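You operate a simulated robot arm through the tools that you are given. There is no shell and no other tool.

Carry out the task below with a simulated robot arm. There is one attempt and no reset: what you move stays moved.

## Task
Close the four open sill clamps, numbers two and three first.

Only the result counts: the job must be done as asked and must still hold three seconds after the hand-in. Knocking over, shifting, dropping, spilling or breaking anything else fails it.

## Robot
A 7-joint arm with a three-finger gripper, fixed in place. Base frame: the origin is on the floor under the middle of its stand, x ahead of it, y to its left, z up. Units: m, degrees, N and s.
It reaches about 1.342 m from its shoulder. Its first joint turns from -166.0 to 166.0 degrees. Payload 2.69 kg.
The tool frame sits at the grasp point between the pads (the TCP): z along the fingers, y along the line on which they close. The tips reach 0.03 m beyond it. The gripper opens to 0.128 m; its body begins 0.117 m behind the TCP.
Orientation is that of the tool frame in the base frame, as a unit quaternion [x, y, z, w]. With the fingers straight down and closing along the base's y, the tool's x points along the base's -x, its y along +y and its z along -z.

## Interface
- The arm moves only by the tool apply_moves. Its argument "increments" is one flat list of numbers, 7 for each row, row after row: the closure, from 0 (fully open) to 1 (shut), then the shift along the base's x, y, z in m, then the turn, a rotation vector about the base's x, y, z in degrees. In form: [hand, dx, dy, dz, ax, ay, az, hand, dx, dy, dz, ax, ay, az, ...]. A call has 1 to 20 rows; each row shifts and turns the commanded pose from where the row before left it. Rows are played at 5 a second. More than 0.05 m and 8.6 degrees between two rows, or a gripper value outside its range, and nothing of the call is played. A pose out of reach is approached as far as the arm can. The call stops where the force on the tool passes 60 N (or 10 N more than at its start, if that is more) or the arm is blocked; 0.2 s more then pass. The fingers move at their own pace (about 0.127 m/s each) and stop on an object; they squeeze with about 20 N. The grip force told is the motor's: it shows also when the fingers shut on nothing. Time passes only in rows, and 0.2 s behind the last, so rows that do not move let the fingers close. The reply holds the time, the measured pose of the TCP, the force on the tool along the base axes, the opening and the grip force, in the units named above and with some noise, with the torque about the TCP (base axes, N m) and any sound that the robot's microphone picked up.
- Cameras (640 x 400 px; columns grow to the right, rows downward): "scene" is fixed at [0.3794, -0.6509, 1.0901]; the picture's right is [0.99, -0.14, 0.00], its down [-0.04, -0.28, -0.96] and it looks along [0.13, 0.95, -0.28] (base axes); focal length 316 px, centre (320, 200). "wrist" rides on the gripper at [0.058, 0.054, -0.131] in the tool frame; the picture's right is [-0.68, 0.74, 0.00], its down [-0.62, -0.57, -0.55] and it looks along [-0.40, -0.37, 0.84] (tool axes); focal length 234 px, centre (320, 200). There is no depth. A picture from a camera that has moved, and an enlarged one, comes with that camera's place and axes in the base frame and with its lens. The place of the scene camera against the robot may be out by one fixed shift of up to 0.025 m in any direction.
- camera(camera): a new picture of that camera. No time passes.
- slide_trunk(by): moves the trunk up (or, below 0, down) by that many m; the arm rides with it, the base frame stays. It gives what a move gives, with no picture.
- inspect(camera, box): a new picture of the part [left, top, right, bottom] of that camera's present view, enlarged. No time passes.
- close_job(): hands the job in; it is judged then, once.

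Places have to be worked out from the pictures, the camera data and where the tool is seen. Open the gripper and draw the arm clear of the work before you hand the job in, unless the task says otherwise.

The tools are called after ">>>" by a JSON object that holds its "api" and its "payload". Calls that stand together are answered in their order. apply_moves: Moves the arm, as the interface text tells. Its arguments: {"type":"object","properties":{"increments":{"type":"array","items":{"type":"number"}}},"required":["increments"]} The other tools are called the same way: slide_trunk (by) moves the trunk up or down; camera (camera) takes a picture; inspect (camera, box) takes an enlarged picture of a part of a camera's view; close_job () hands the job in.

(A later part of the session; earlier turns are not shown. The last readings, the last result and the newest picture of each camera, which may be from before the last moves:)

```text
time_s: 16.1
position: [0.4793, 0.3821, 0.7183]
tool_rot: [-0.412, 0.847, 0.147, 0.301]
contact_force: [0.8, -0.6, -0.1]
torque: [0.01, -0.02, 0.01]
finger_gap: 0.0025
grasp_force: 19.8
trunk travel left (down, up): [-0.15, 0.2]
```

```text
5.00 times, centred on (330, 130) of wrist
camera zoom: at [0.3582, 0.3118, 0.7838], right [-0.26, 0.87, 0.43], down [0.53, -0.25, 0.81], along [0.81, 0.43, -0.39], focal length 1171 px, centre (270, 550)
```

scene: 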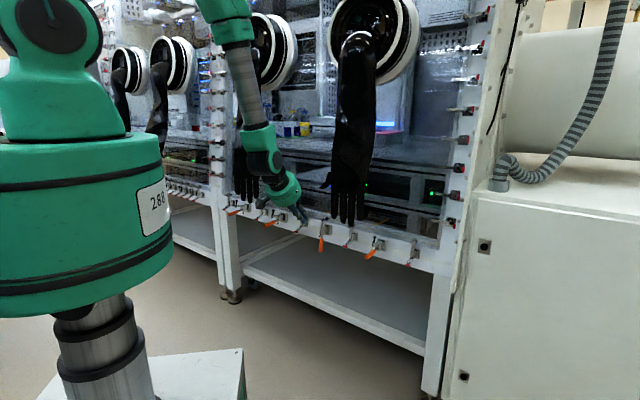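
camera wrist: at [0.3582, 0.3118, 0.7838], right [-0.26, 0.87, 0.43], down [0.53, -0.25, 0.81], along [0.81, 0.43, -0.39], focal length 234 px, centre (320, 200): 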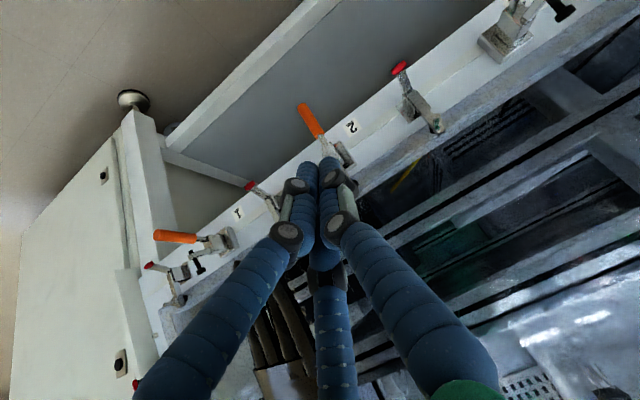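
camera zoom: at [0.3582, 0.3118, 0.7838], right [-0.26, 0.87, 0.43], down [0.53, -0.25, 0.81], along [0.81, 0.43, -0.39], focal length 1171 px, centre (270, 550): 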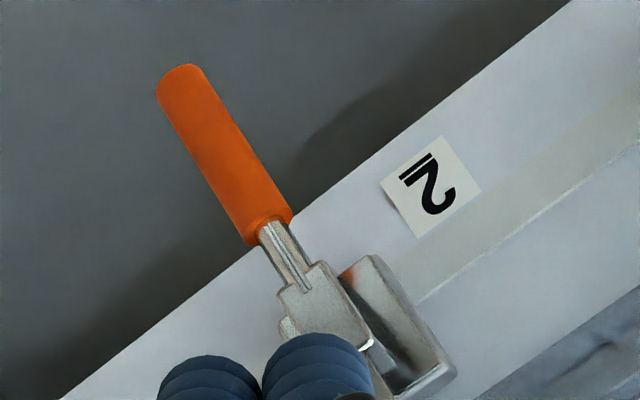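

Clamp 2 is closed: bar upright on the frame, handle vertical. Now I'll shift left along the sill to clamp 3, turning the tilt direction along with the arm (to about 71°) and staying outside the glove fingers.

>>> {"api": "apply_moves", "payload": {"increments": [1, -0.0287, 0.0265, 0, 0, 0, 3.25, 1, -0.0287, 0.0265, 0, 0, 0, 3.25, 1, -0.0287, 0.0265, 0, 0, 0, 3.25, 1, -0.0287, 0.0265, 0, 0, 0, 3.25, 1, -0.0287, 0.0265, 0, 0, 0, 3.25, 1, -0.0287, 0.0265, 0, 0, 0, 3.25]}}

>>> {"api": "camera", "payload": {"camera": "wrist"}}

>>> {"api": "inspect", "payload": {"camera": "scene", "box": [216, 160, 312, 235]}}

```text
time_s: 17.5
position: [0.3079, 0.5414, 0.7194]
tool_rot: [-0.55, 0.765, 0.197, 0.271]
contact_force: [-0.4, -0.3, -0.5]
torque: [0.03, -0.01, 0.02]
finger_gap: 0.0023
grasp_force: 19.9
trunk travel left (down, up): [-0.15, 0.2]
```

```text
taken
camera wrist: at [0.2169, 0.435, 0.7841], right [-0.53, 0.73, 0.43], down [0.58, -0.06, 0.81], along [0.62, 0.68, -0.39], focal length 234 px, centre (320, 200)
```

wrist: 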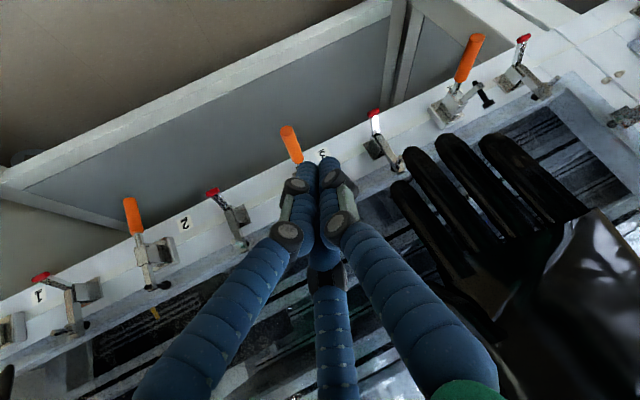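

```text
5.33 times, centred on (264, 198) of scene
camera zoom: at [0.3794, -0.6509, 1.0901], right [0.99, -0.14, 0.0], down [-0.04, -0.28, -0.96], along [0.13, 0.95, -0.28], focal length 1688 px, centre (619, 213)
```

zoom: 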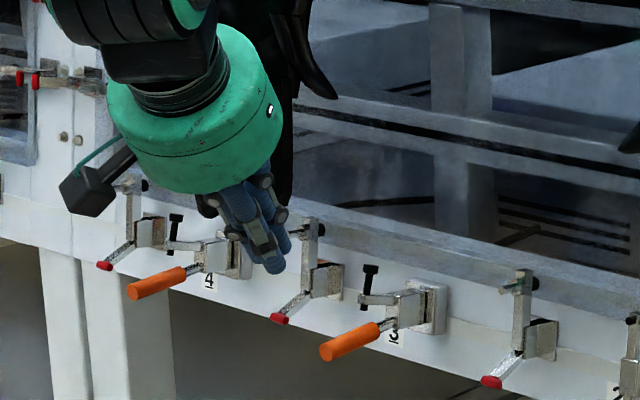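

The wrist view shows all the clamps and the left glove's fingers clearly. I'll enlarge clamps 3 and 4 to measure their positions.

>>> {"api": "inspect", "payload": {"camera": "wrist", "box": [260, 110, 356, 170]}}

>>> {"api": "inspect", "payload": {"camera": "wrist", "box": [424, 20, 552, 100]}}

>>> {"api": "inspect", "payload": {"camera": "wrist", "box": [340, 120, 532, 240]}}

```text
6.67 times, centred on (308, 140) of wrist
camera zoom: at [0.2169, 0.435, 0.7841], right [-0.53, 0.73, 0.43], down [0.58, -0.06, 0.81], along [0.62, 0.68, -0.39], focal length 1561 px, centre (400, 600)
```

zoom: 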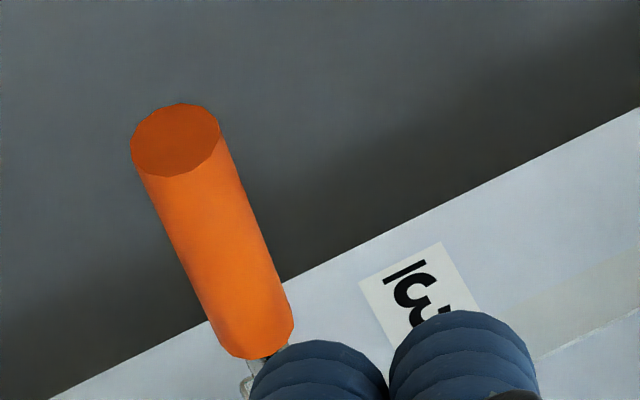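

```text
5.00 times, centred on (488, 60) of wrist
camera zoom: at [0.2169, 0.435, 0.7841], right [-0.53, 0.73, 0.43], down [0.58, -0.06, 0.81], along [0.62, 0.68, -0.39], focal length 1171 px, centre (-520, 900)
```

zoom: 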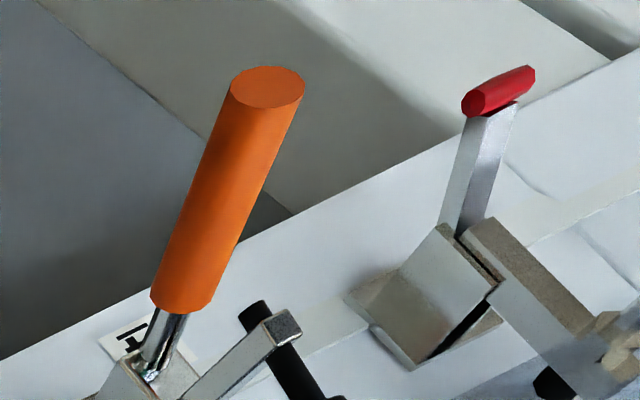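

```text
3.33 times, centred on (436, 180) of wrist
camera zoom: at [0.2169, 0.435, 0.7841], right [-0.53, 0.73, 0.43], down [0.58, -0.06, 0.81], along [0.62, 0.68, -0.39], focal length 781 px, centre (-67, 267)
```

zoom: 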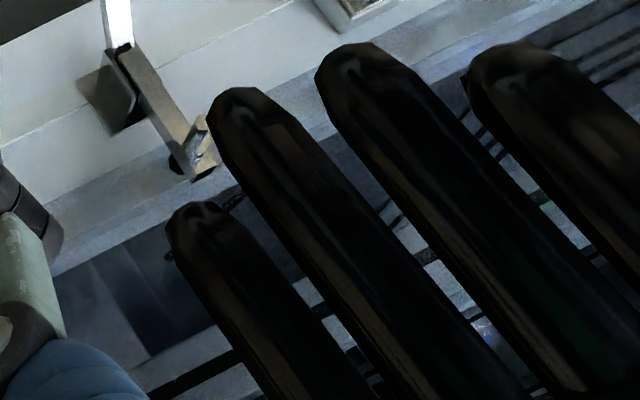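

Handle 3's end triangulates to about (0.345, 0.580, 0.615), i.e. a≈-0.166, and handle 4 to a≈-0.398; the nearest left-glove fingertip is at a≈-0.23, z≈0.72. I'll bring the tips low from outside to just above handle 3's outer end.

>>> {"api": "apply_moves", "payload": {"increments": [1, 0.0117, 0.0092, -0.0197, 0, 0, 0, 1, 0.0117, 0.0091, -0.0197, 0, 0, 0, 1, 0.0088, 0.0088, -0.0125, 0, 0, 0, 1, 0.0089, 0.0088, -0.0095, 0, 0, 0]}}

>>> {"api": "inspect", "payload": {"camera": "wrist", "box": [256, 110, 384, 190]}}

>>> {"api": "inspect", "payload": {"camera": "scene", "box": [250, 195, 298, 235]}}

```text
time_s: 18.5
position: [0.3514, 0.5783, 0.658]
tool_rot: [-0.549, 0.765, 0.197, 0.273]
contact_force: [-0.4, 0.1, 0.4]
torque: [-0.02, 0.01, -0.02]
finger_gap: 0.0023
grasp_force: 19.7
trunk travel left (down, up): [-0.15, 0.2]
```

```text
5.00 times, centred on (320, 150) of wrist
camera zoom: at [0.2597, 0.4724, 0.7226], right [-0.53, 0.73, 0.43], down [0.58, -0.06, 0.81], along [0.62, 0.68, -0.39], focal length 1171 px, centre (320, 450)
```

zoom: 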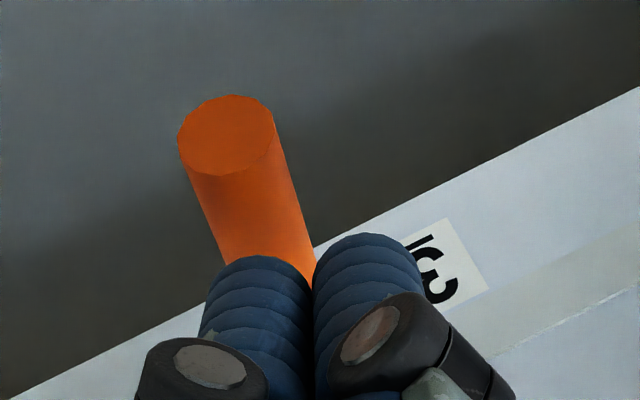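

```text
10.00 times, centred on (274, 215) of scene
camera zoom: at [0.3794, -0.6509, 1.0901], right [0.99, -0.14, 0.0], down [-0.04, -0.28, -0.96], along [0.13, 0.95, -0.28], focal length 3165 px, centre (780, 50)
```

zoom: 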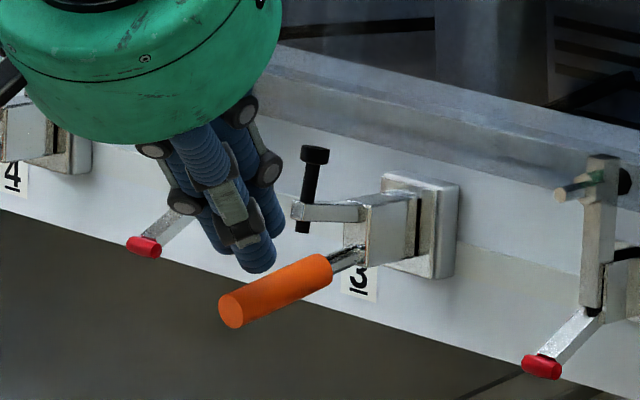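

The lower fingertip is lined up over handle 3's outer part. I'll press down in small steps along the same path used on clamp 2.

>>> {"api": "apply_moves", "payload": {"increments": [1, 0, 0, -0.007, 0, 0, 0, 1, 0, 0, -0.007, 0, 0, 0, 1, 0, 0, -0.007, 0, 0, 0]}}

>>> {"api": "inspect", "payload": {"camera": "wrist", "box": [256, 110, 384, 190]}}

>>> {"api": "inspect", "payload": {"camera": "scene", "box": [250, 195, 298, 235]}}

```text
time_s: 19.3
position: [0.3501, 0.5768, 0.6371]
tool_rot: [-0.549, 0.765, 0.196, 0.273]
contact_force: [0.3, -0.6, 0.3]
torque: [-0.01, -0.03, -0.01]
finger_gap: 0.0022
grasp_force: 19.7
trunk travel left (down, up): [-0.15, 0.2]
```

```text
5.00 times, centred on (320, 150) of wrist
camera zoom: at [0.2585, 0.4712, 0.7014], right [-0.53, 0.73, 0.43], down [0.58, -0.06, 0.81], along [0.62, 0.68, -0.39], focal length 1171 px, centre (320, 450)
```

zoom: 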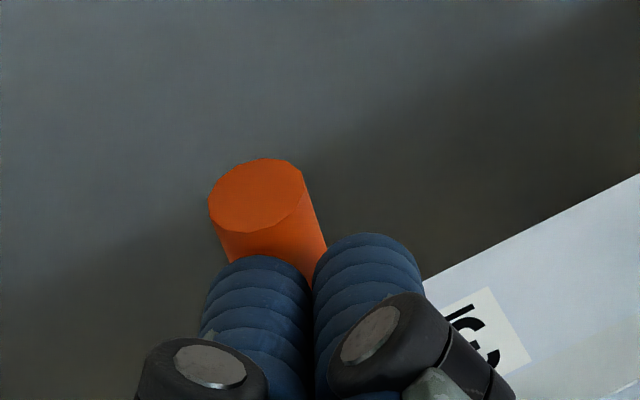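

```text
10.00 times, centred on (274, 215) of scene
camera zoom: at [0.3794, -0.6509, 1.0901], right [0.99, -0.14, 0.0], down [-0.04, -0.28, -0.96], along [0.13, 0.95, -0.28], focal length 3165 px, centre (780, 50)
```

zoom: 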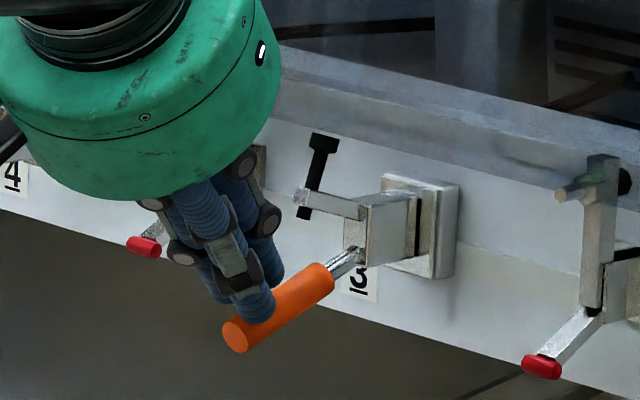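

Handle 3 is turning down as expected with almost no resistance. I'll continue along the arc.

>>> {"api": "apply_moves", "payload": {"increments": [1, 0.0024, 0.0024, -0.0075, 0, 0, 0, 1, 0.0024, 0.0024, -0.0075, 0, 0, 0, 1, 0.0024, 0.0024, -0.0075, 0, 0, 0, 1, 0.0025, 0.0025, -0.0075, 0, 0, 0, 1, 0.0025, 0.0025, -0.007, 0, 0, 0]}}

>>> {"api": "inspect", "payload": {"camera": "scene", "box": [250, 195, 298, 240]}}

```text
time_s: 20.5
position: [0.3625, 0.5891, 0.5993]
tool_rot: [-0.548, 0.766, 0.196, 0.272]
contact_force: [0.6, -0.3, 0.1]
torque: [-0.02, 0.02, 0.03]
finger_gap: 0.0023
grasp_force: 19.9
trunk travel left (down, up): [-0.15, 0.2]
```

```text
8.89 times, centred on (274, 218) of scene
camera zoom: at [0.3794, -0.6509, 1.0901], right [0.99, -0.14, 0.0], down [-0.04, -0.28, -0.96], along [0.13, 0.95, -0.28], focal length 2813 px, centre (729, 44)
```

zoom: 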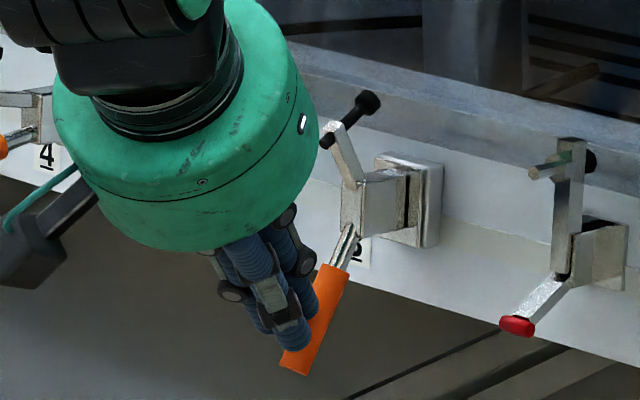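

The bar is about 60° up. I'll continue inward to close clamp 3 fully, with small final steps.

>>> {"api": "apply_moves", "payload": {"increments": [1, 0.005, 0.005, -0.01, 0, 0, 0, 1, 0.0055, 0.0055, -0.008, 0, 0, 0, 1, 0.003, 0.003, -0.004, 0, 0, 0, 1, 0.0025, 0.0025, -0.002, 0, 0, 0, 1, 0.0025, 0.0025, -0.001, 0, 0, 0]}}

>>> {"api": "inspect", "payload": {"camera": "scene", "box": [250, 195, 298, 240]}}

```text
time_s: 21.8
position: [0.3765, 0.6007, 0.5694]
tool_rot: [-0.551, 0.766, 0.194, 0.266]
contact_force: [-2.8, -8.7, -0.5]
torque: [-0.06, 0.1, -0.07]
finger_gap: 0.0023
grasp_force: 19.9
trunk travel left (down, up): [-0.15, 0.2]
stopped in row 5: the force on the tool passed its limit at 63 N (the readings are from after the stop); the commanded pose is now the measured one
```

```text
8.89 times, centred on (274, 218) of scene
camera zoom: at [0.3794, -0.6509, 1.0901], right [0.99, -0.14, 0.0], down [-0.04, -0.28, -0.96], along [0.13, 0.95, -0.28], focal length 2813 px, centre (729, 44)
```

zoom: 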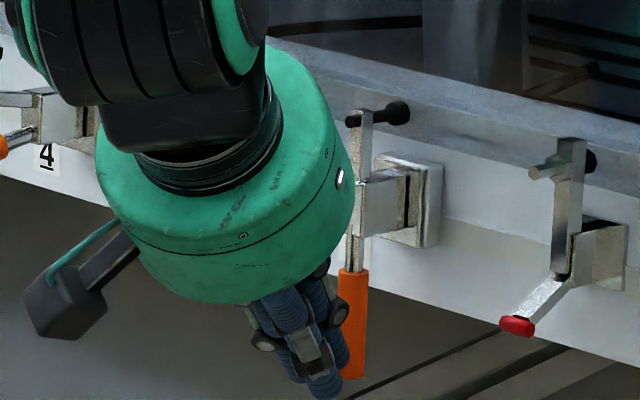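

Clamp 3 reached its stop at 63 N with the bar upright. I'll back off outward, then up, and check that it holds.

>>> {"api": "apply_moves", "payload": {"increments": [1, -0.008, -0.008, 0, 0, 0, 0, 1, -0.01, -0.01, 0.01, 0, 0, 0, 1, -0.008, -0.008, 0.035, 0, 0, 0, 1, -0.01, -0.01, 0.04, 0, 0, 0, 1, -0.01, -0.01, 0.04, 0, 0, 0, 1, -0.006, -0.006, 0.03, 0, 0, 0]}}

>>> {"api": "inspect", "payload": {"camera": "scene", "box": [250, 195, 346, 255]}}

>>> {"api": "camera", "payload": {"camera": "wrist"}}

```text
time_s: 23.2
position: [0.324, 0.5521, 0.7256]
tool_rot: [-0.55, 0.766, 0.194, 0.268]
contact_force: [-0.9, -0.4, -0.8]
torque: [0.03, -0.04, -0.01]
finger_gap: 0.0028
grasp_force: 20.0
trunk travel left (down, up): [-0.15, 0.2]
```

```text
6.67 times, centred on (298, 225) of scene
camera zoom: at [0.3794, -0.6509, 1.0901], right [0.99, -0.14, 0.0], down [-0.04, -0.28, -0.96], along [0.13, 0.95, -0.28], focal length 2110 px, centre (467, 33)
```

zoom: 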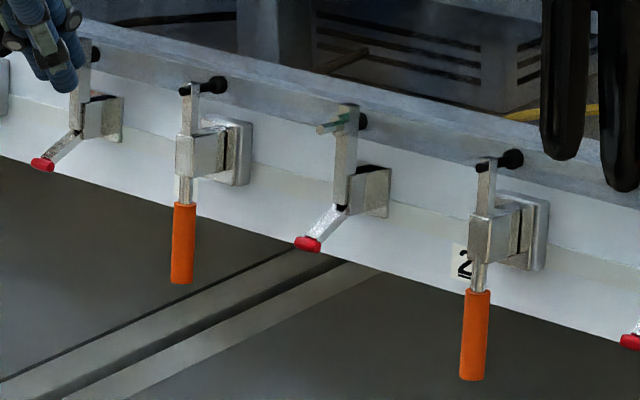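

```text
taken
camera wrist: at [0.2332, 0.4459, 0.7915], right [-0.53, 0.73, 0.43], down [0.58, -0.05, 0.81], along [0.62, 0.68, -0.4], focal length 234 px, centre (320, 200)
```

wrist: 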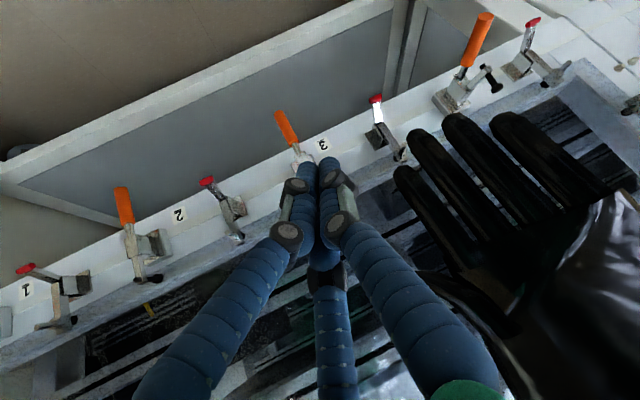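

Clamps 2 and 3 are both closed and look identical. For clamp 1 I'll pull out to p≈0.585, traverse right along the sill outside both gloves, and turn the tilt direction to about 58°.

>>> {"api": "apply_moves", "payload": {"increments": [1, -0.024, -0.024, 0, 0, 0, 0, 1, 0.0271, -0.0272, -0.0008, 0, 0, -1.14, 1, 0.0271, -0.0272, -0.0008, 0, 0, -1.14, 1, 0.0271, -0.0272, -0.0008, 0, 0, -1.14, 1, 0.0271, -0.0272, -0.0008, 0, 0, -1.14, 1, 0.0271, -0.0272, -0.0008, 0, 0, -1.14, 1, 0.0271, -0.0272, -0.0008, 0, 0, -1.14]}}

>>> {"api": "camera", "payload": {"camera": "scene"}}

```text
time_s: 24.8
position: [0.4624, 0.3628, 0.7202]
tool_rot: [-0.504, 0.798, 0.178, 0.28]
contact_force: [-0.3, 0.4, -0.7]
torque: [0.02, 0.02, 0.01]
finger_gap: 0.0024
grasp_force: 19.5
trunk travel left (down, up): [-0.15, 0.2]
```

```text
taken
```

scene: 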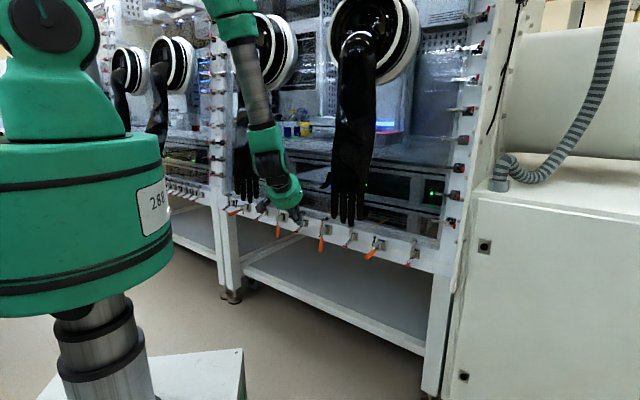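

The traverse is clean and the arm is well clear. I'll continue to in front of clamp 1.

>>> {"api": "apply_moves", "payload": {"increments": [1, 0.0271, -0.0272, -0.0008, 0, 0, -1.14, 1, 0.0271, -0.0272, -0.0008, 0, 0, -1.14, 1, 0.0271, -0.0272, -0.0008, 0, 0, -1.14, 1, 0.0271, -0.0272, -0.0008, 0, 0, -1.14, 1, 0.0271, -0.0272, -0.0008, 0, 0, -1.14, 1, 0.0271, -0.0272, -0.0008, 0, 0, -1.14]}}

>>> {"api": "camera", "payload": {"camera": "wrist"}}

>>> {"api": "camera", "payload": {"camera": "scene"}}

```text
time_s: 26.2
position: [0.6269, 0.2004, 0.7164]
tool_rot: [-0.455, 0.827, 0.161, 0.289]
contact_force: [-0.7, 0.6, 0.7]
torque: [0.01, 0.01, -0.03]
finger_gap: 0.0019
grasp_force: 19.7
trunk travel left (down, up): [-0.15, 0.2]
```

```text
taken
camera wrist: at [0.5144, 0.1187, 0.7822], right [-0.34, 0.84, 0.43], down [0.55, -0.19, 0.81], along [0.76, 0.51, -0.4], focal length 234 px, centre (320, 200)
```

wrist: 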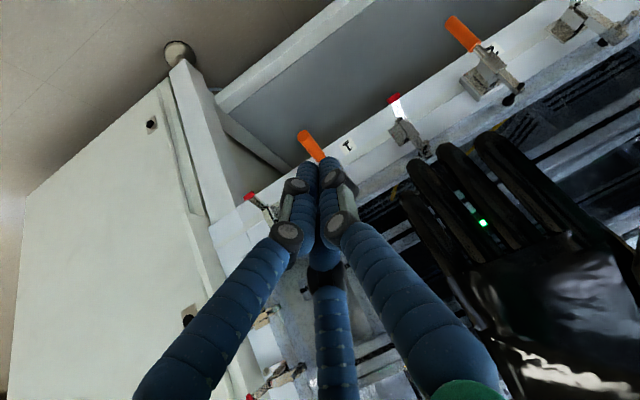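

```text
taken
```

scene: 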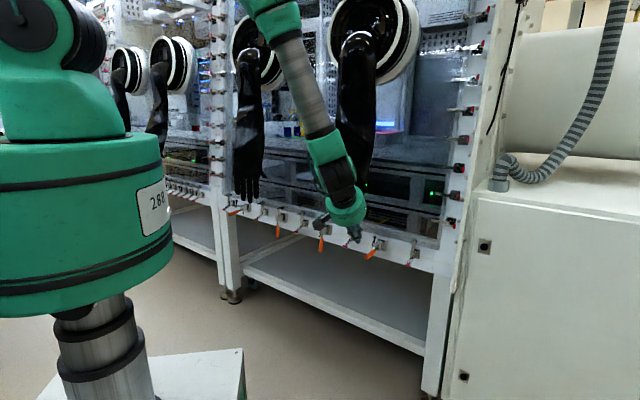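

I'm in front of clamp 1, with the right glove to the tool's left. I'll zoom in on handle 1 and the glove fingertips to measure them.

>>> {"api": "inspect", "payload": {"camera": "wrist", "box": [270, 110, 366, 170]}}

>>> {"api": "inspect", "payload": {"camera": "wrist", "box": [370, 110, 530, 210]}}

```text
6.67 times, centred on (318, 140) of wrist
camera zoom: at [0.5144, 0.1187, 0.7822], right [-0.34, 0.84, 0.43], down [0.55, -0.19, 0.81], along [0.76, 0.51, -0.4], focal length 1561 px, centre (333, 600)
```

zoom: 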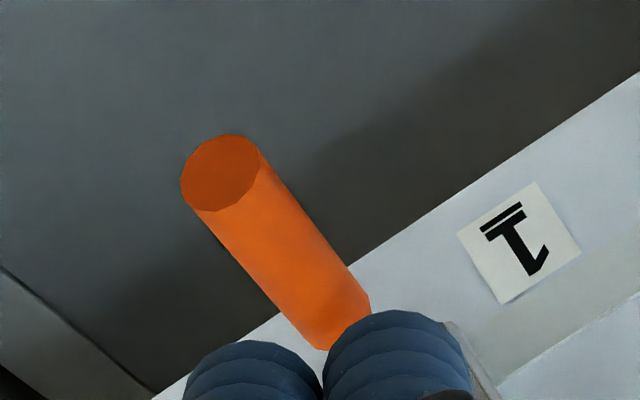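

```text
4.00 times, centred on (450, 160) of wrist
camera zoom: at [0.5144, 0.1187, 0.7822], right [-0.34, 0.84, 0.43], down [0.55, -0.19, 0.81], along [0.76, 0.51, -0.4], focal length 937 px, centre (-200, 360)
```

zoom: 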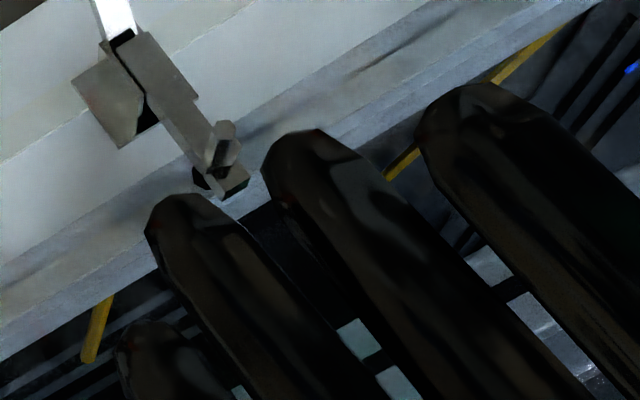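

Handle 1's end is at about (0.678, 0.248, 0.614), a≈0.304, and the nearest glove fingertip is at a≈0.248, p≈0.70, z≈0.717, which leaves adequate clearance. I'll approach low from outside, to just above the handle.

>>> {"api": "apply_moves", "payload": {"increments": [1, 0.01745, 0.01435, -0.0182, 0, 0, 0, 1, 0.01745, 0.01435, -0.0182, 0, 0, 0, 1, 0.00885, 0.00885, -0.011, 0, 0, 0, 1, 0.00885, 0.00885, -0.011, 0, 0, 0]}}

>>> {"api": "inspect", "payload": {"camera": "wrist", "box": [256, 110, 384, 190]}}

>>> {"api": "inspect", "payload": {"camera": "scene", "box": [345, 220, 393, 265]}}

```text
time_s: 27.2
position: [0.6806, 0.246, 0.6573]
tool_rot: [-0.454, 0.827, 0.161, 0.29]
contact_force: [-1.1, 0.6, 0.0]
torque: [0.01, 0.03, 0.03]
finger_gap: 0.0021
grasp_force: 19.7
trunk travel left (down, up): [-0.15, 0.2]
```

```text
5.00 times, centred on (320, 150) of wrist
camera zoom: at [0.5673, 0.1654, 0.7233], right [-0.34, 0.84, 0.43], down [0.55, -0.19, 0.81], along [0.76, 0.51, -0.4], focal length 1171 px, centre (320, 450)
```

zoom: 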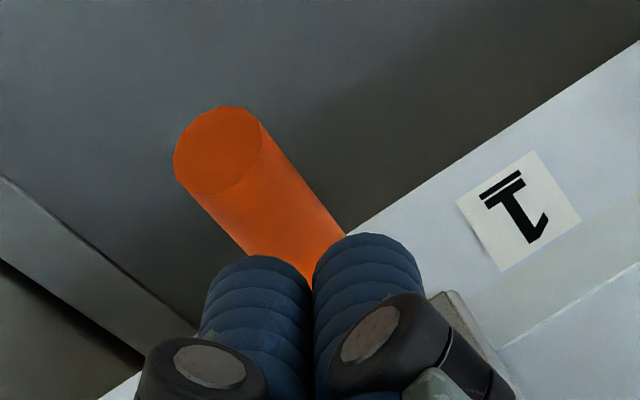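

```text
8.89 times, centred on (369, 242) of scene
camera zoom: at [0.3794, -0.6509, 1.0901], right [0.99, -0.14, 0.0], down [-0.04, -0.28, -0.96], along [0.13, 0.95, -0.28], focal length 2813 px, centre (-116, -178)
```

zoom: 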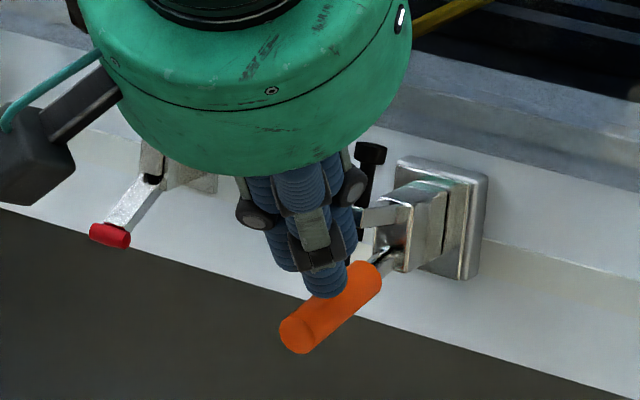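

The fingertip is just above handle 1, perhaps 3–4 mm too far right. I'll shift left 4 mm and press down in small steps.

>>> {"api": "apply_moves", "payload": {"increments": [1, -0.0028, 0.0028, 0, 0, 0, 0, 1, 0, 0, -0.007, 0, 0, 0, 1, 0, 0, -0.007, 0, 0, 0, 1, 0, 0, -0.007, 0, 0, 0]}}

>>> {"api": "inspect", "payload": {"camera": "wrist", "box": [256, 110, 384, 190]}}

>>> {"api": "inspect", "payload": {"camera": "scene", "box": [345, 220, 393, 265]}}

```text
time_s: 28.2
position: [0.6752, 0.2483, 0.6358]
tool_rot: [-0.455, 0.827, 0.162, 0.289]
contact_force: [-0.6, -0.6, -0.5]
torque: [0.0, 0.0, 0.0]
finger_gap: 0.0021
grasp_force: 19.7
trunk travel left (down, up): [-0.15, 0.2]
```

```text
5.00 times, centred on (320, 150) of wrist
camera zoom: at [0.5635, 0.1675, 0.7025], right [-0.34, 0.84, 0.43], down [0.55, -0.19, 0.81], along [0.76, 0.51, -0.4], focal length 1171 px, centre (320, 450)
```

zoom: 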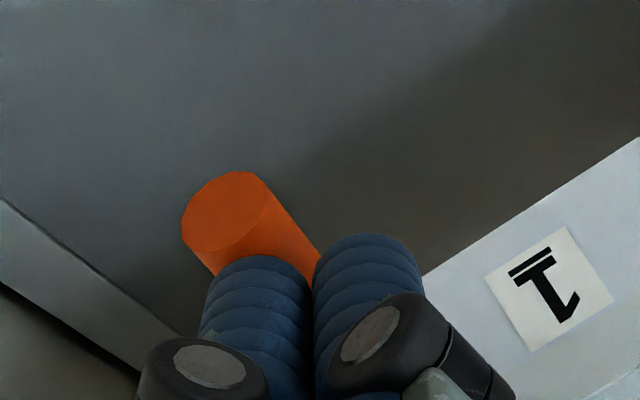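

```text
8.89 times, centred on (369, 242) of scene
camera zoom: at [0.3794, -0.6509, 1.0901], right [0.99, -0.14, 0.0], down [-0.04, -0.28, -0.96], along [0.13, 0.95, -0.28], focal length 2813 px, centre (-116, -178)
```

zoom: 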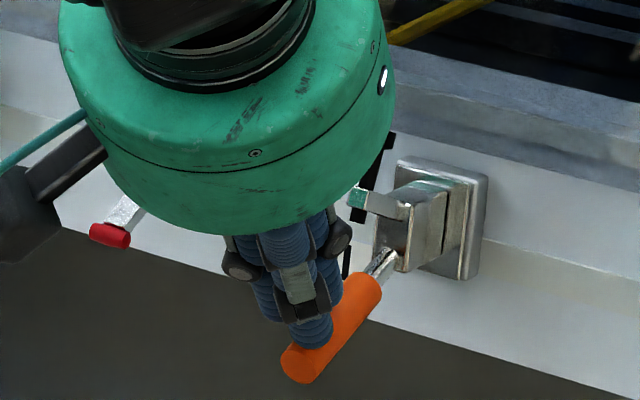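

The finger is centred and handle 1 is turning down. I'll continue along the same arc.

>>> {"api": "apply_moves", "payload": {"increments": [1, 0.0026, 0.0026, -0.0075, 0, 0, 0, 1, 0.0026, 0.0026, -0.0075, 0, 0, 0, 1, 0.0028, 0.0028, -0.0075, 0, 0, 0, 1, 0.0028, 0.0028, -0.0075, 0, 0, 0, 1, 0.0028, 0.0028, -0.007, 0, 0, 0]}}

>>> {"api": "inspect", "payload": {"camera": "scene", "box": [345, 220, 393, 270]}}

```text
time_s: 29.4
position: [0.6897, 0.2628, 0.6006]
tool_rot: [-0.456, 0.826, 0.162, 0.289]
contact_force: [1.0, 0.1, 0.7]
torque: [-0.01, 0.01, 0.0]
finger_gap: 0.0021
grasp_force: 20.0
trunk travel left (down, up): [-0.15, 0.2]
```

```text
8.00 times, centred on (369, 245) of scene
camera zoom: at [0.3794, -0.6509, 1.0901], right [0.99, -0.14, 0.0], down [-0.04, -0.28, -0.96], along [0.13, 0.95, -0.28], focal length 2532 px, centre (-72, -160)
```

zoom: 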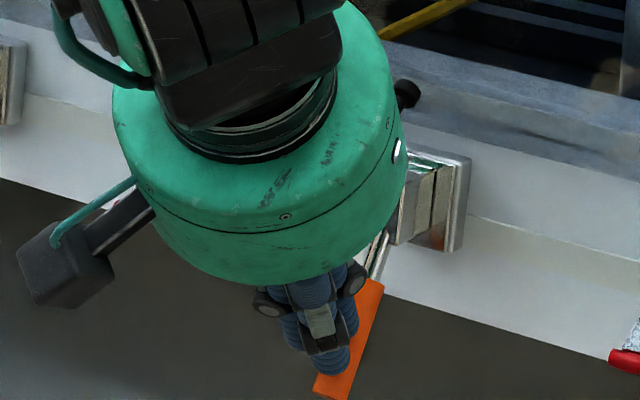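

No resistance so far and the bar is rising behind the palm. I'll complete the inward part with small final steps.

>>> {"api": "apply_moves", "payload": {"increments": [1, 0.005, 0.005, -0.01, 0, 0, 0, 1, 0.0055, 0.0055, -0.008, 0, 0, 0, 1, 0.003, 0.003, -0.004, 0, 0, 0, 1, 0.0025, 0.0025, -0.002, 0, 0, 0, 1, 0.0025, 0.0025, -0.001, 0, 0, 0, 1, 0.0025, 0.0025, 0, 0, 0, 0]}}

>>> {"api": "inspect", "payload": {"camera": "scene", "box": [345, 220, 393, 270]}}

```text
time_s: 30.5
position: [0.6999, 0.2752, 0.5713]
tool_rot: [-0.453, 0.829, 0.161, 0.286]
contact_force: [-6.5, -7.6, -2.7]
torque: [-0.19, 0.14, -0.01]
finger_gap: 0.0023
grasp_force: 19.8
trunk travel left (down, up): [-0.15, 0.2]
stopped in row 5: the force on the tool passed its limit at 68 N (the readings are from after the stop); the commanded pose is now the measured one
```

```text
8.00 times, centred on (369, 245) of scene
camera zoom: at [0.3794, -0.6509, 1.0901], right [0.99, -0.14, 0.0], down [-0.04, -0.28, -0.96], along [0.13, 0.95, -0.28], focal length 2532 px, centre (-72, -160)
```

zoom: 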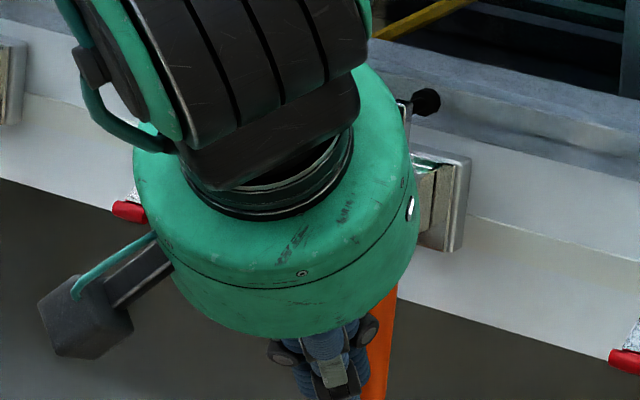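

The same stop was reached at 68 N. I'll back off outward, then up, and check clamp 1.

>>> {"api": "apply_moves", "payload": {"increments": [1, -0.008, -0.008, 0, 0, 0, 0, 1, -0.01, -0.01, 0.01, 0, 0, 0, 1, -0.01, -0.01, 0.035, 0, 0, 0, 1, -0.015, -0.015, 0.04, 0, 0, 0, 1, -0.015, -0.015, 0.04, 0, 0, 0, 1, -0.015, -0.015, 0.02, 0, 0, 0]}}

>>> {"api": "inspect", "payload": {"camera": "scene", "box": [310, 205, 406, 270]}}

>>> {"api": "camera", "payload": {"camera": "scene"}}

```text
time_s: 31.9
position: [0.6299, 0.2029, 0.7187]
tool_rot: [-0.455, 0.828, 0.161, 0.286]
contact_force: [0.4, 0.9, 0.6]
torque: [0.03, 0.0, -0.02]
finger_gap: 0.0024
grasp_force: 20.2
trunk travel left (down, up): [-0.15, 0.2]
```

```text
6.15 times, centred on (358, 238) of scene
camera zoom: at [0.3794, -0.6509, 1.0901], right [0.99, -0.14, 0.0], down [-0.04, -0.28, -0.96], along [0.13, 0.95, -0.28], focal length 1948 px, centre (86, -31)
```

zoom: 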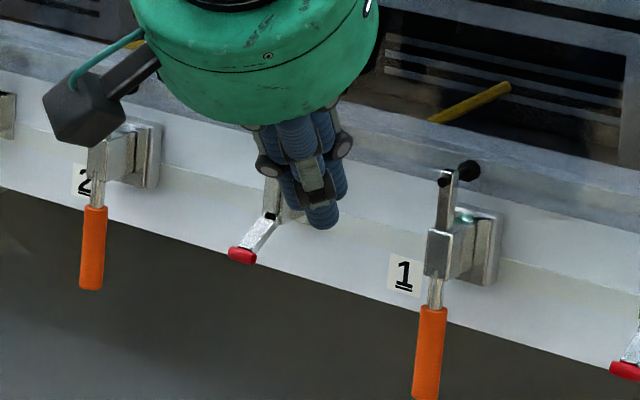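

```text
taken
```

scene: 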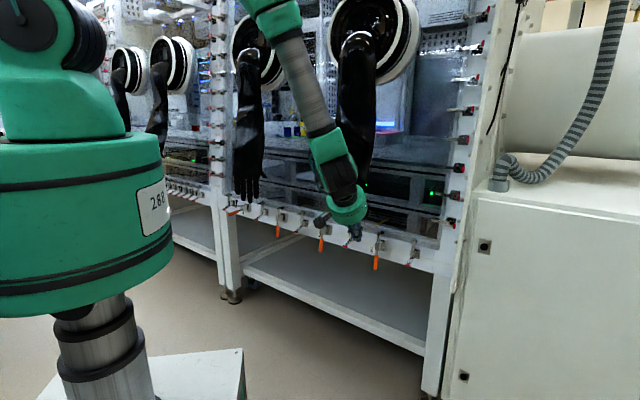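

Clamp 1 is closed too; only clamp 4 remains. There the current wrist branch would put the palm into the left glove, so I'll go to open space, reduce the tilt, and swing the tool around the vertical to reach the opposite forearm-roll branch.

>>> {"api": "apply_moves", "payload": {"increments": [1, -0.02, -0.03, 0.01, 0, 0, 0, 1, -0.005, -0.038, 0.022, -2.54, 1.59, 0, 1, -0.005, -0.038, 0.022, -2.54, 1.59, 0, 1, 0, -0.038, 0.022, -2.54, 1.59, 0, 1, 0, -0.038, 0.022, -2.54, 1.59, 0, 1, 0, -0.038, 0.022, -2.54, 1.59, 0, 1, 0, 0, 0.01, -2.54, 1.59, 0]}}

>>> {"api": "camera", "payload": {"camera": "scene"}}

```text
time_s: 33.5
position: [0.5988, -0.0165, 0.8482]
tool_rot: [-0.473, 0.863, 0.087, 0.154]
contact_force: [-0.8, 0.7, 0.6]
torque: [0.02, -0.04, -0.03]
finger_gap: 0.0022
grasp_force: 20.0
trunk travel left (down, up): [-0.15, 0.2]
```

```text
taken
```

scene: 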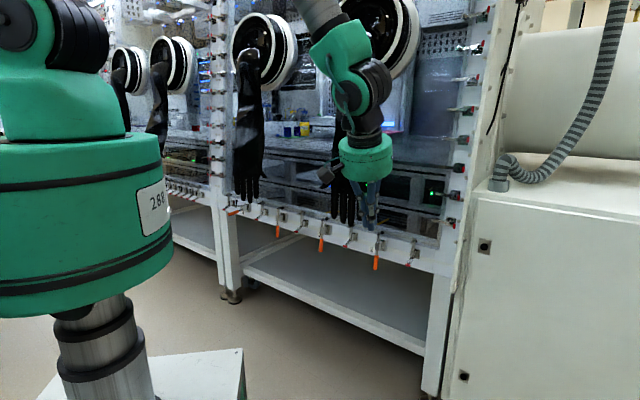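

The arm is now in open space with about 20° of tilt. I'll start turning about the vertical in 8.3° steps and watch for reach warnings.

>>> {"api": "apply_moves", "payload": {"increments": [1, 0, 0, 0, 0, 0, 8.3, 1, 0, 0, 0, 0, 0, 8.3, 1, 0, 0, 0, 0, 0, 8.3, 1, 0, 0, 0, 0, 0, 8.3, 1, 0, 0, 0, 0, 0, 8.3, 1, 0, 0, 0, 0, 0, 8.3, 1, 0, 0, 0, 0, 0, 8.3, 1, 0, 0, 0, 0, 0, 8.3]}}

>>> {"api": "camera", "payload": {"camera": "scene"}}

```text
time_s: 35.3
position: [0.6004, -0.0175, 0.8475]
tool_rot: [0.869, -0.462, -0.158, -0.082]
contact_force: [-0.5, -0.4, -0.4]
torque: [0.0, -0.05, -0.05]
finger_gap: 0.0025
grasp_force: 20.0
trunk travel left (down, up): [-0.15, 0.2]
```

```text
taken
```

scene: 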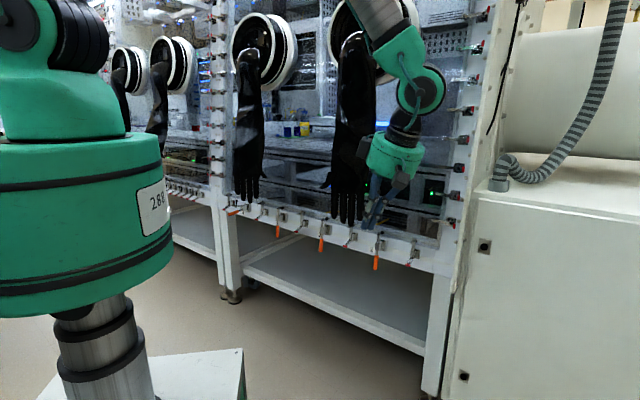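

The turn proceeds cleanly with the TCP holding still. I'll continue turning.

>>> {"api": "apply_moves", "payload": {"increments": [1, 0, 0, 0, 0, 0, 8.3, 1, 0, 0, 0, 0, 0, 8.3, 1, 0, 0, 0, 0, 0, 8.3, 1, 0, 0, 0, 0, 0, 8.3, 1, 0, 0, 0, 0, 0, 8.3, 1, 0, 0, 0, 0, 0, 8.3, 1, 0, 0, 0, 0, 0, 8.3, 1, 0, 0, 0, 0, 0, 8.3, 1, 0, 0, 0, 0, 0, 8.3, 1, 0, 0, 0, 0, 0, 8.3, 1, 0, 0, 0, 0, 0, 8.3]}}

>>> {"api": "camera", "payload": {"camera": "scene"}}

```text
time_s: 37.7
position: [0.5951, -0.0117, 0.8583]
tool_rot: [0.979, -0.104, -0.177, -0.011]
contact_force: [-0.2, 0.0, 0.3]
torque: [-0.01, 0.0, -0.02]
finger_gap: 0.0025
grasp_force: 20.1
out of reach, approached as far as the arm can: row 6, 7, 8, 9, 10, 11
trunk travel left (down, up): [-0.15, 0.2]
```

```text
taken
```

scene: 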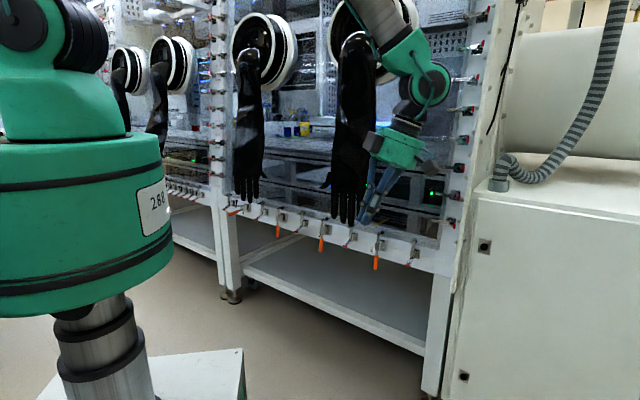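

The turn stopped near tilt azimuth 170°, possibly because the last joint reached its own stop. I'll relieve it with a roll about the finger axis, then try continuing.

>>> {"api": "apply_moves", "payload": {"increments": [1, 0, 0, 0, -2.75, 0.46, -7.5, 1, 0, 0, 0, -2.75, 0.46, -7.5, 1, 0, 0, 0, -2.75, 0.46, -7.5]}}

>>> {"api": "apply_moves", "payload": {"increments": [1, 0, 0, 0, 0, 0, 8, 1, 0, 0, 0, 0, 0, 8]}}

```text
time_s: 38.5
position: [0.5955, -0.0106, 0.8563]
tool_rot: [0.935, -0.306, -0.176, 0.026]
contact_force: [0.9, -0.8, 0.3]
torque: [0.0, -0.02, -0.01]
finger_gap: 0.0021
grasp_force: 20.1
trunk travel left (down, up): [-0.15, 0.2]
```

```text
time_s: 39.1
position: [0.597, -0.011, 0.8568]
tool_rot: [0.969, -0.172, -0.169, 0.049]
contact_force: [0.6, -0.6, -0.3]
torque: [0.02, -0.03, 0.03]
finger_gap: 0.0021
grasp_force: 20.0
trunk travel left (down, up): [-0.15, 0.2]
```

That confirms it: the roll freed the last joint and the turn continues. I'll raise the tilt back to 40° here so further turning is taken up by the forearm roll, then keep turning.

>>> {"api": "apply_moves", "payload": {"increments": [1, -0.02, 0, 0, -0.7, 6.6, 0, 1, -0.02, 0, 0, -0.7, 6.6, 0, 1, -0.02, 0, 0, -0.7, 6.6, 0, 1, 0, 0, 0, 0, 0, 8, 1, 0, 0, 0, 0, 0, 8, 1, 0, 0, 0, 0, 0, 8, 1, 0, 0, 0, 0, 0, 8]}}

>>> {"api": "camera", "payload": {"camera": "scene"}}

```text
time_s: 40.7
position: [0.5368, -0.0108, 0.8586]
tool_rot: [0.934, 0.098, -0.292, 0.183]
contact_force: [0.0, -0.4, 0.1]
torque: [-0.01, -0.01, -0.04]
finger_gap: 0.0023
grasp_force: 19.7
trunk travel left (down, up): [-0.15, 0.2]
```

```text
taken
```

scene: 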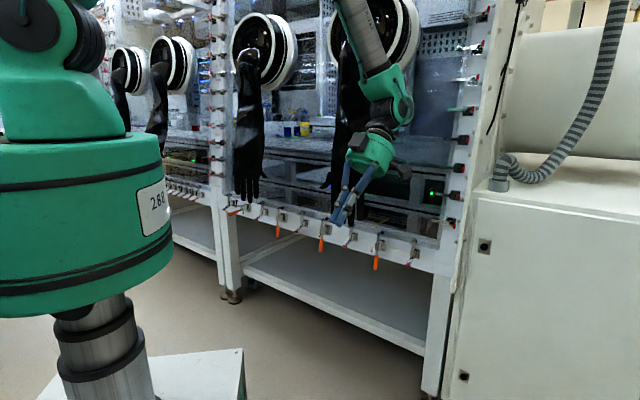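

The turn continues without limits: tilt azimuth is now about 218°, with 40° tilt. I'll keep turning toward about 307°.

>>> {"api": "apply_moves", "payload": {"increments": [1, 0, 0, 0, 0, 0, 8.1, 1, 0, 0, 0, 0, 0, 8.1, 1, 0, 0, 0, 0, 0, 8.1, 1, 0, 0, 0, 0, 0, 8.1, 1, 0, 0, 0, 0, 0, 8.1, 1, 0, 0, 0, 0, 0, 8.1]}}

>>> {"api": "camera", "payload": {"camera": "scene"}}

```text
time_s: 42.1
position: [0.5357, -0.0093, 0.8582]
tool_rot: [0.811, 0.472, -0.19, 0.287]
contact_force: [0.0, -0.3, -0.9]
torque: [0.01, -0.01, 0.0]
finger_gap: 0.0021
grasp_force: 19.7
trunk travel left (down, up): [-0.15, 0.2]
```

```text
taken
```

scene: 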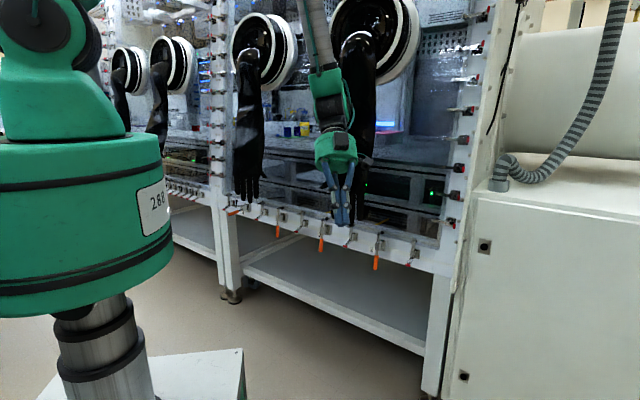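

The turn is at about 267°. I'll finish it, then start sweeping left at a safe distance (p≤0.5) from the gloves, turning with the arm.

>>> {"api": "apply_moves", "payload": {"increments": [1, 0, 0, 0, 0, 0, 8.1, 1, 0, 0, 0, 0, 0, 8.1, 1, 0, 0, 0, 0, 0, 8.1, 1, 0, 0, 0, 0, 0, 8.1, 1, 0, 0, 0, 0, 0, 8.1, 1, -0.0158, 0.0347, -0.005, 0, 0, 4.25, 1, -0.0158, 0.0347, -0.005, 0, 0, 4.25, 1, -0.0158, 0.0347, -0.005, 0, 0, 4.25, 1, -0.0158, 0.0347, -0.005, 0, 0, 4.25]}}

>>> {"api": "camera", "payload": {"camera": "scene"}}

```text
time_s: 44.1
position: [0.4716, 0.1281, 0.8364]
tool_rot: [0.484, 0.805, -0.028, 0.342]
contact_force: [0.1, -0.7, 0.0]
torque: [0.0, 0.0, 0.02]
finger_gap: 0.0026
grasp_force: 20.4
trunk travel left (down, up): [-0.15, 0.2]
```

```text
taken
```

scene: 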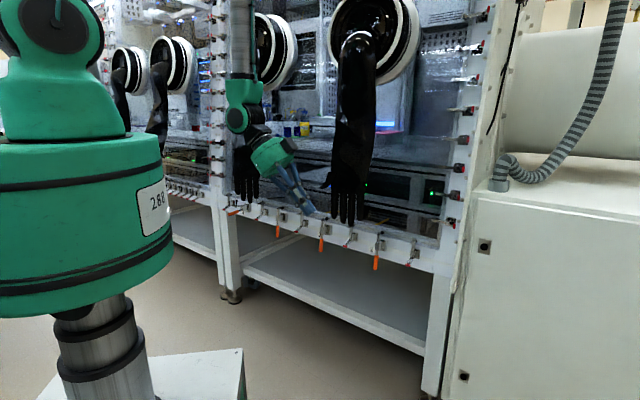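

All good: the tilt is now on the other side (about −51° relative to the arm), with no limits hit. I'll continue sweeping left.

>>> {"api": "apply_moves", "payload": {"increments": [1, -0.0158, 0.0347, -0.005, 0, 0, 4.25, 1, -0.0158, 0.0347, -0.005, 0, 0, 4.25, 1, -0.0158, 0.0347, -0.005, 0, 0, 4.25, 1, -0.0158, 0.0347, -0.005, 0, 0, 4.25, 1, -0.0254, 0.0311, -0.005, 0, 0, 4.6, 1, -0.0254, 0.0311, -0.005, 0, 0, 4.6, 1, -0.0254, 0.0311, -0.005, 0, 0, 4.6, 1, -0.0254, 0.0311, -0.005, 0, 0, 4.6, 1, -0.0254, 0.0311, -0.005, 0, 0, 4.6]}}

>>> {"api": "camera", "payload": {"camera": "scene"}}

>>> {"api": "camera", "payload": {"camera": "wrist"}}

```text
time_s: 46.1
position: [0.2843, 0.4212, 0.7931]
tool_rot: [0.18, 0.922, 0.09, 0.332]
contact_force: [-0.1, 0.8, 0.0]
torque: [0.01, 0.04, -0.01]
finger_gap: 0.0023
grasp_force: 20.1
trunk travel left (down, up): [-0.15, 0.2]
```

```text
taken
```

scene: 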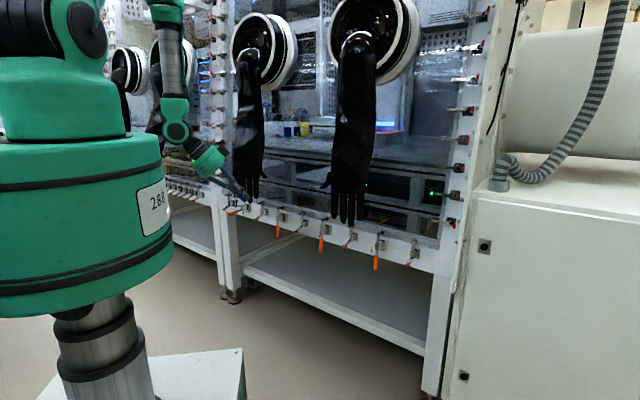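

```text
taken
camera wrist: at [0.1712, 0.4859, 0.8755], right [0.68, 0.41, 0.6], down [-0.07, -0.79, 0.61], along [0.73, -0.46, -0.51], focal length 234 px, centre (320, 200)
```

wrist: 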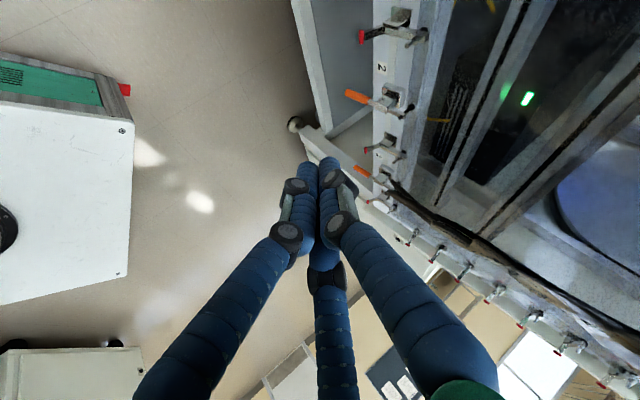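

The wrist is in the desired branch with about 26° roll. I'll continue left to in front of clamp 4, still at p≈0.5.

>>> {"api": "apply_moves", "payload": {"increments": [1, -0.0248, 0.0283, -0.004, 0, 0, 2.6, 1, -0.0248, 0.0283, -0.004, 0, 0, 2.6, 1, -0.0248, 0.0283, -0.004, 0, 0, 2.6, 1, -0.0248, 0.0283, -0.004, 0, 0, 2.6, 1, -0.0248, 0.0283, -0.004, 0, 0, 2.6, 1, -0.0248, 0.0283, -0.004, 0, 0, 2.6, 1, -0.0248, 0.0283, -0.004, 0, 0, 2.6, 1, -0.0248, 0.0283, -0.004, 0, 0, 2.6]}}

>>> {"api": "camera", "payload": {"camera": "scene"}}

>>> {"api": "camera", "payload": {"camera": "wrist"}}

```text
time_s: 47.1
position: [0.2788, 0.5047, 0.7977]
tool_rot: [0.185, 0.919, 0.107, 0.332]
contact_force: [-0.5, -0.2, -0.1]
torque: [0.05, -0.02, 0.02]
finger_gap: 0.0025
grasp_force: 19.7
trunk travel left (down, up): [-0.15, 0.2]
stopped in row 4: the arm was blocked; the commanded pose is now the measured one
```

```text
taken
```

scene: 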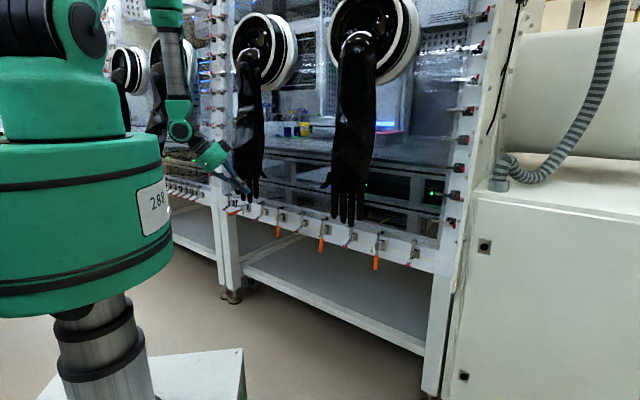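

```text
taken
camera wrist: at [0.1676, 0.5672, 0.8796], right [0.68, 0.39, 0.62], down [-0.07, -0.81, 0.59], along [0.73, -0.44, -0.52], focal length 234 px, centre (320, 200)
```

wrist: 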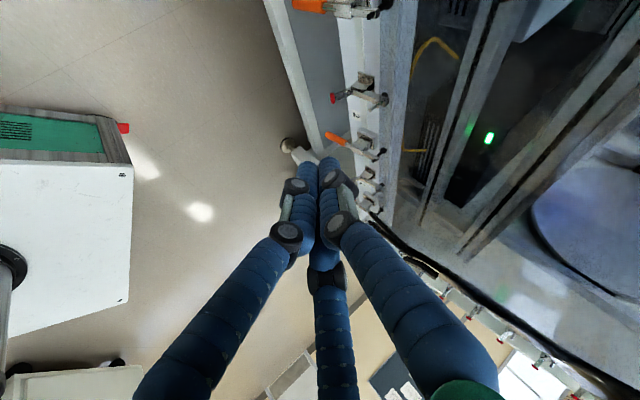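

The arm reported it was blocked (with no tool force), and its turn about the base lagged by about 10°. I'll stop and look closely at where the arm links might be touching something.

>>> {"api": "inspect", "payload": {"camera": "scene", "box": [100, 0, 292, 120]}}

>>> {"api": "inspect", "payload": {"camera": "scene", "box": [140, 100, 300, 230]}}

```text
3.33 times, centred on (196, 60) of scene
camera zoom: at [0.3794, -0.6509, 1.0901], right [0.99, -0.14, 0.0], down [-0.04, -0.28, -0.96], along [0.13, 0.95, -0.28], focal length 1055 px, centre (733, 667)
```

zoom: 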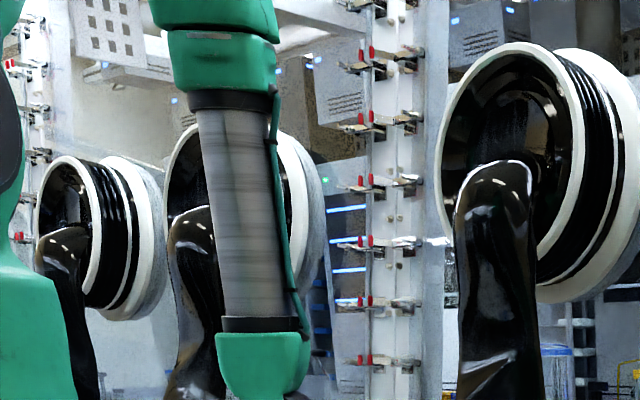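

```text
3.08 times, centred on (220, 165) of scene
camera zoom: at [0.3794, -0.6509, 1.0901], right [0.99, -0.14, 0.0], down [-0.04, -0.28, -0.96], along [0.13, 0.95, -0.28], focal length 974 px, centre (628, 308)
```

zoom: 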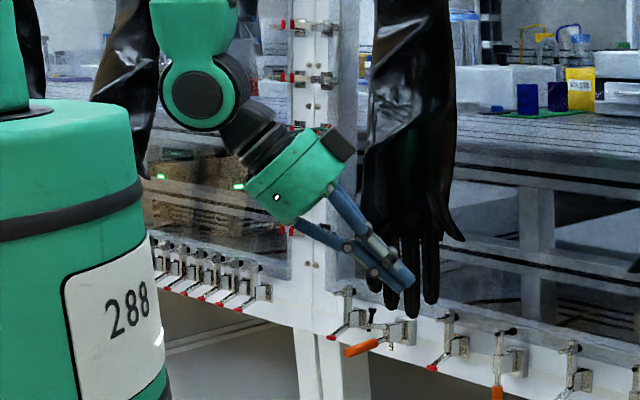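

Nothing is obviously touching in the picture. I'll try a small step in the blocked direction, one row only, to see whether it repeats.

>>> {"api": "apply_moves", "payload": {"increments": [1, -0.015, 0.0, 0.0, 0, 0, 0]}}

```text
time_s: 47.5
position: [0.2778, 0.4984, 0.7961]
tool_rot: [0.198, 0.916, 0.101, 0.334]
contact_force: [0.4, 0.1, -1.0]
torque: [-0.02, -0.03, -0.03]
finger_gap: 0.0023
grasp_force: 19.9
trunk travel left (down, up): [-0.15, 0.2]
```

The base joint itself won't turn further left (about 76°) even though the tool feels no force, so a link higher up may be touching something out of view. I'll lower the trunk 0.1 m, which is clear below, to lower the elbow and then test again.

>>> {"api": "slide_trunk", "payload": {"by": -0.08}}

>>> {"api": "apply_moves", "payload": {"increments": [1, -0.012, 0.004, 0.0, 0, 0, 1.3]}}

>>> {"api": "camera", "payload": {"camera": "scene"}}

```text
time_s: 48.7
position: [0.2782, 0.4989, 0.7178]
tool_rot: [0.198, 0.916, 0.102, 0.333]
contact_force: [0.4, -0.1, -0.4]
torque: [0.01, 0.01, 0.01]
finger_gap: 0.0024
grasp_force: 20.1
trunk travel left (down, up): [-0.07, 0.28]
```

```text
time_s: 49.3
position: [0.2783, 0.4972, 0.7162]
tool_rot: [0.199, 0.916, 0.101, 0.334]
contact_force: [-0.3, -0.1, 0.0]
torque: [-0.02, -0.01, 0.02]
finger_gap: 0.0021
grasp_force: 19.7
trunk travel left (down, up): [-0.07, 0.28]
stopped in row 1: the arm was blocked; the commanded pose is now the measured one
```

```text
taken
```

scene: 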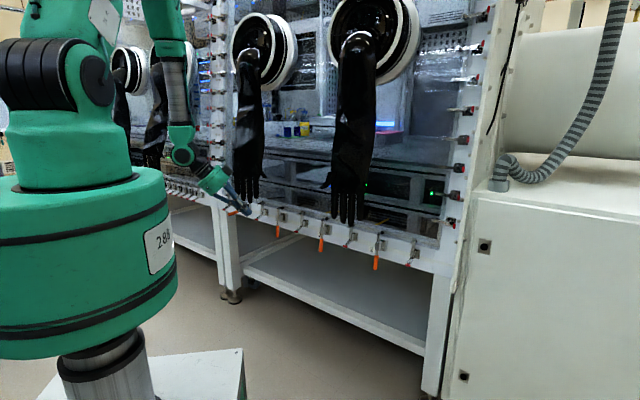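

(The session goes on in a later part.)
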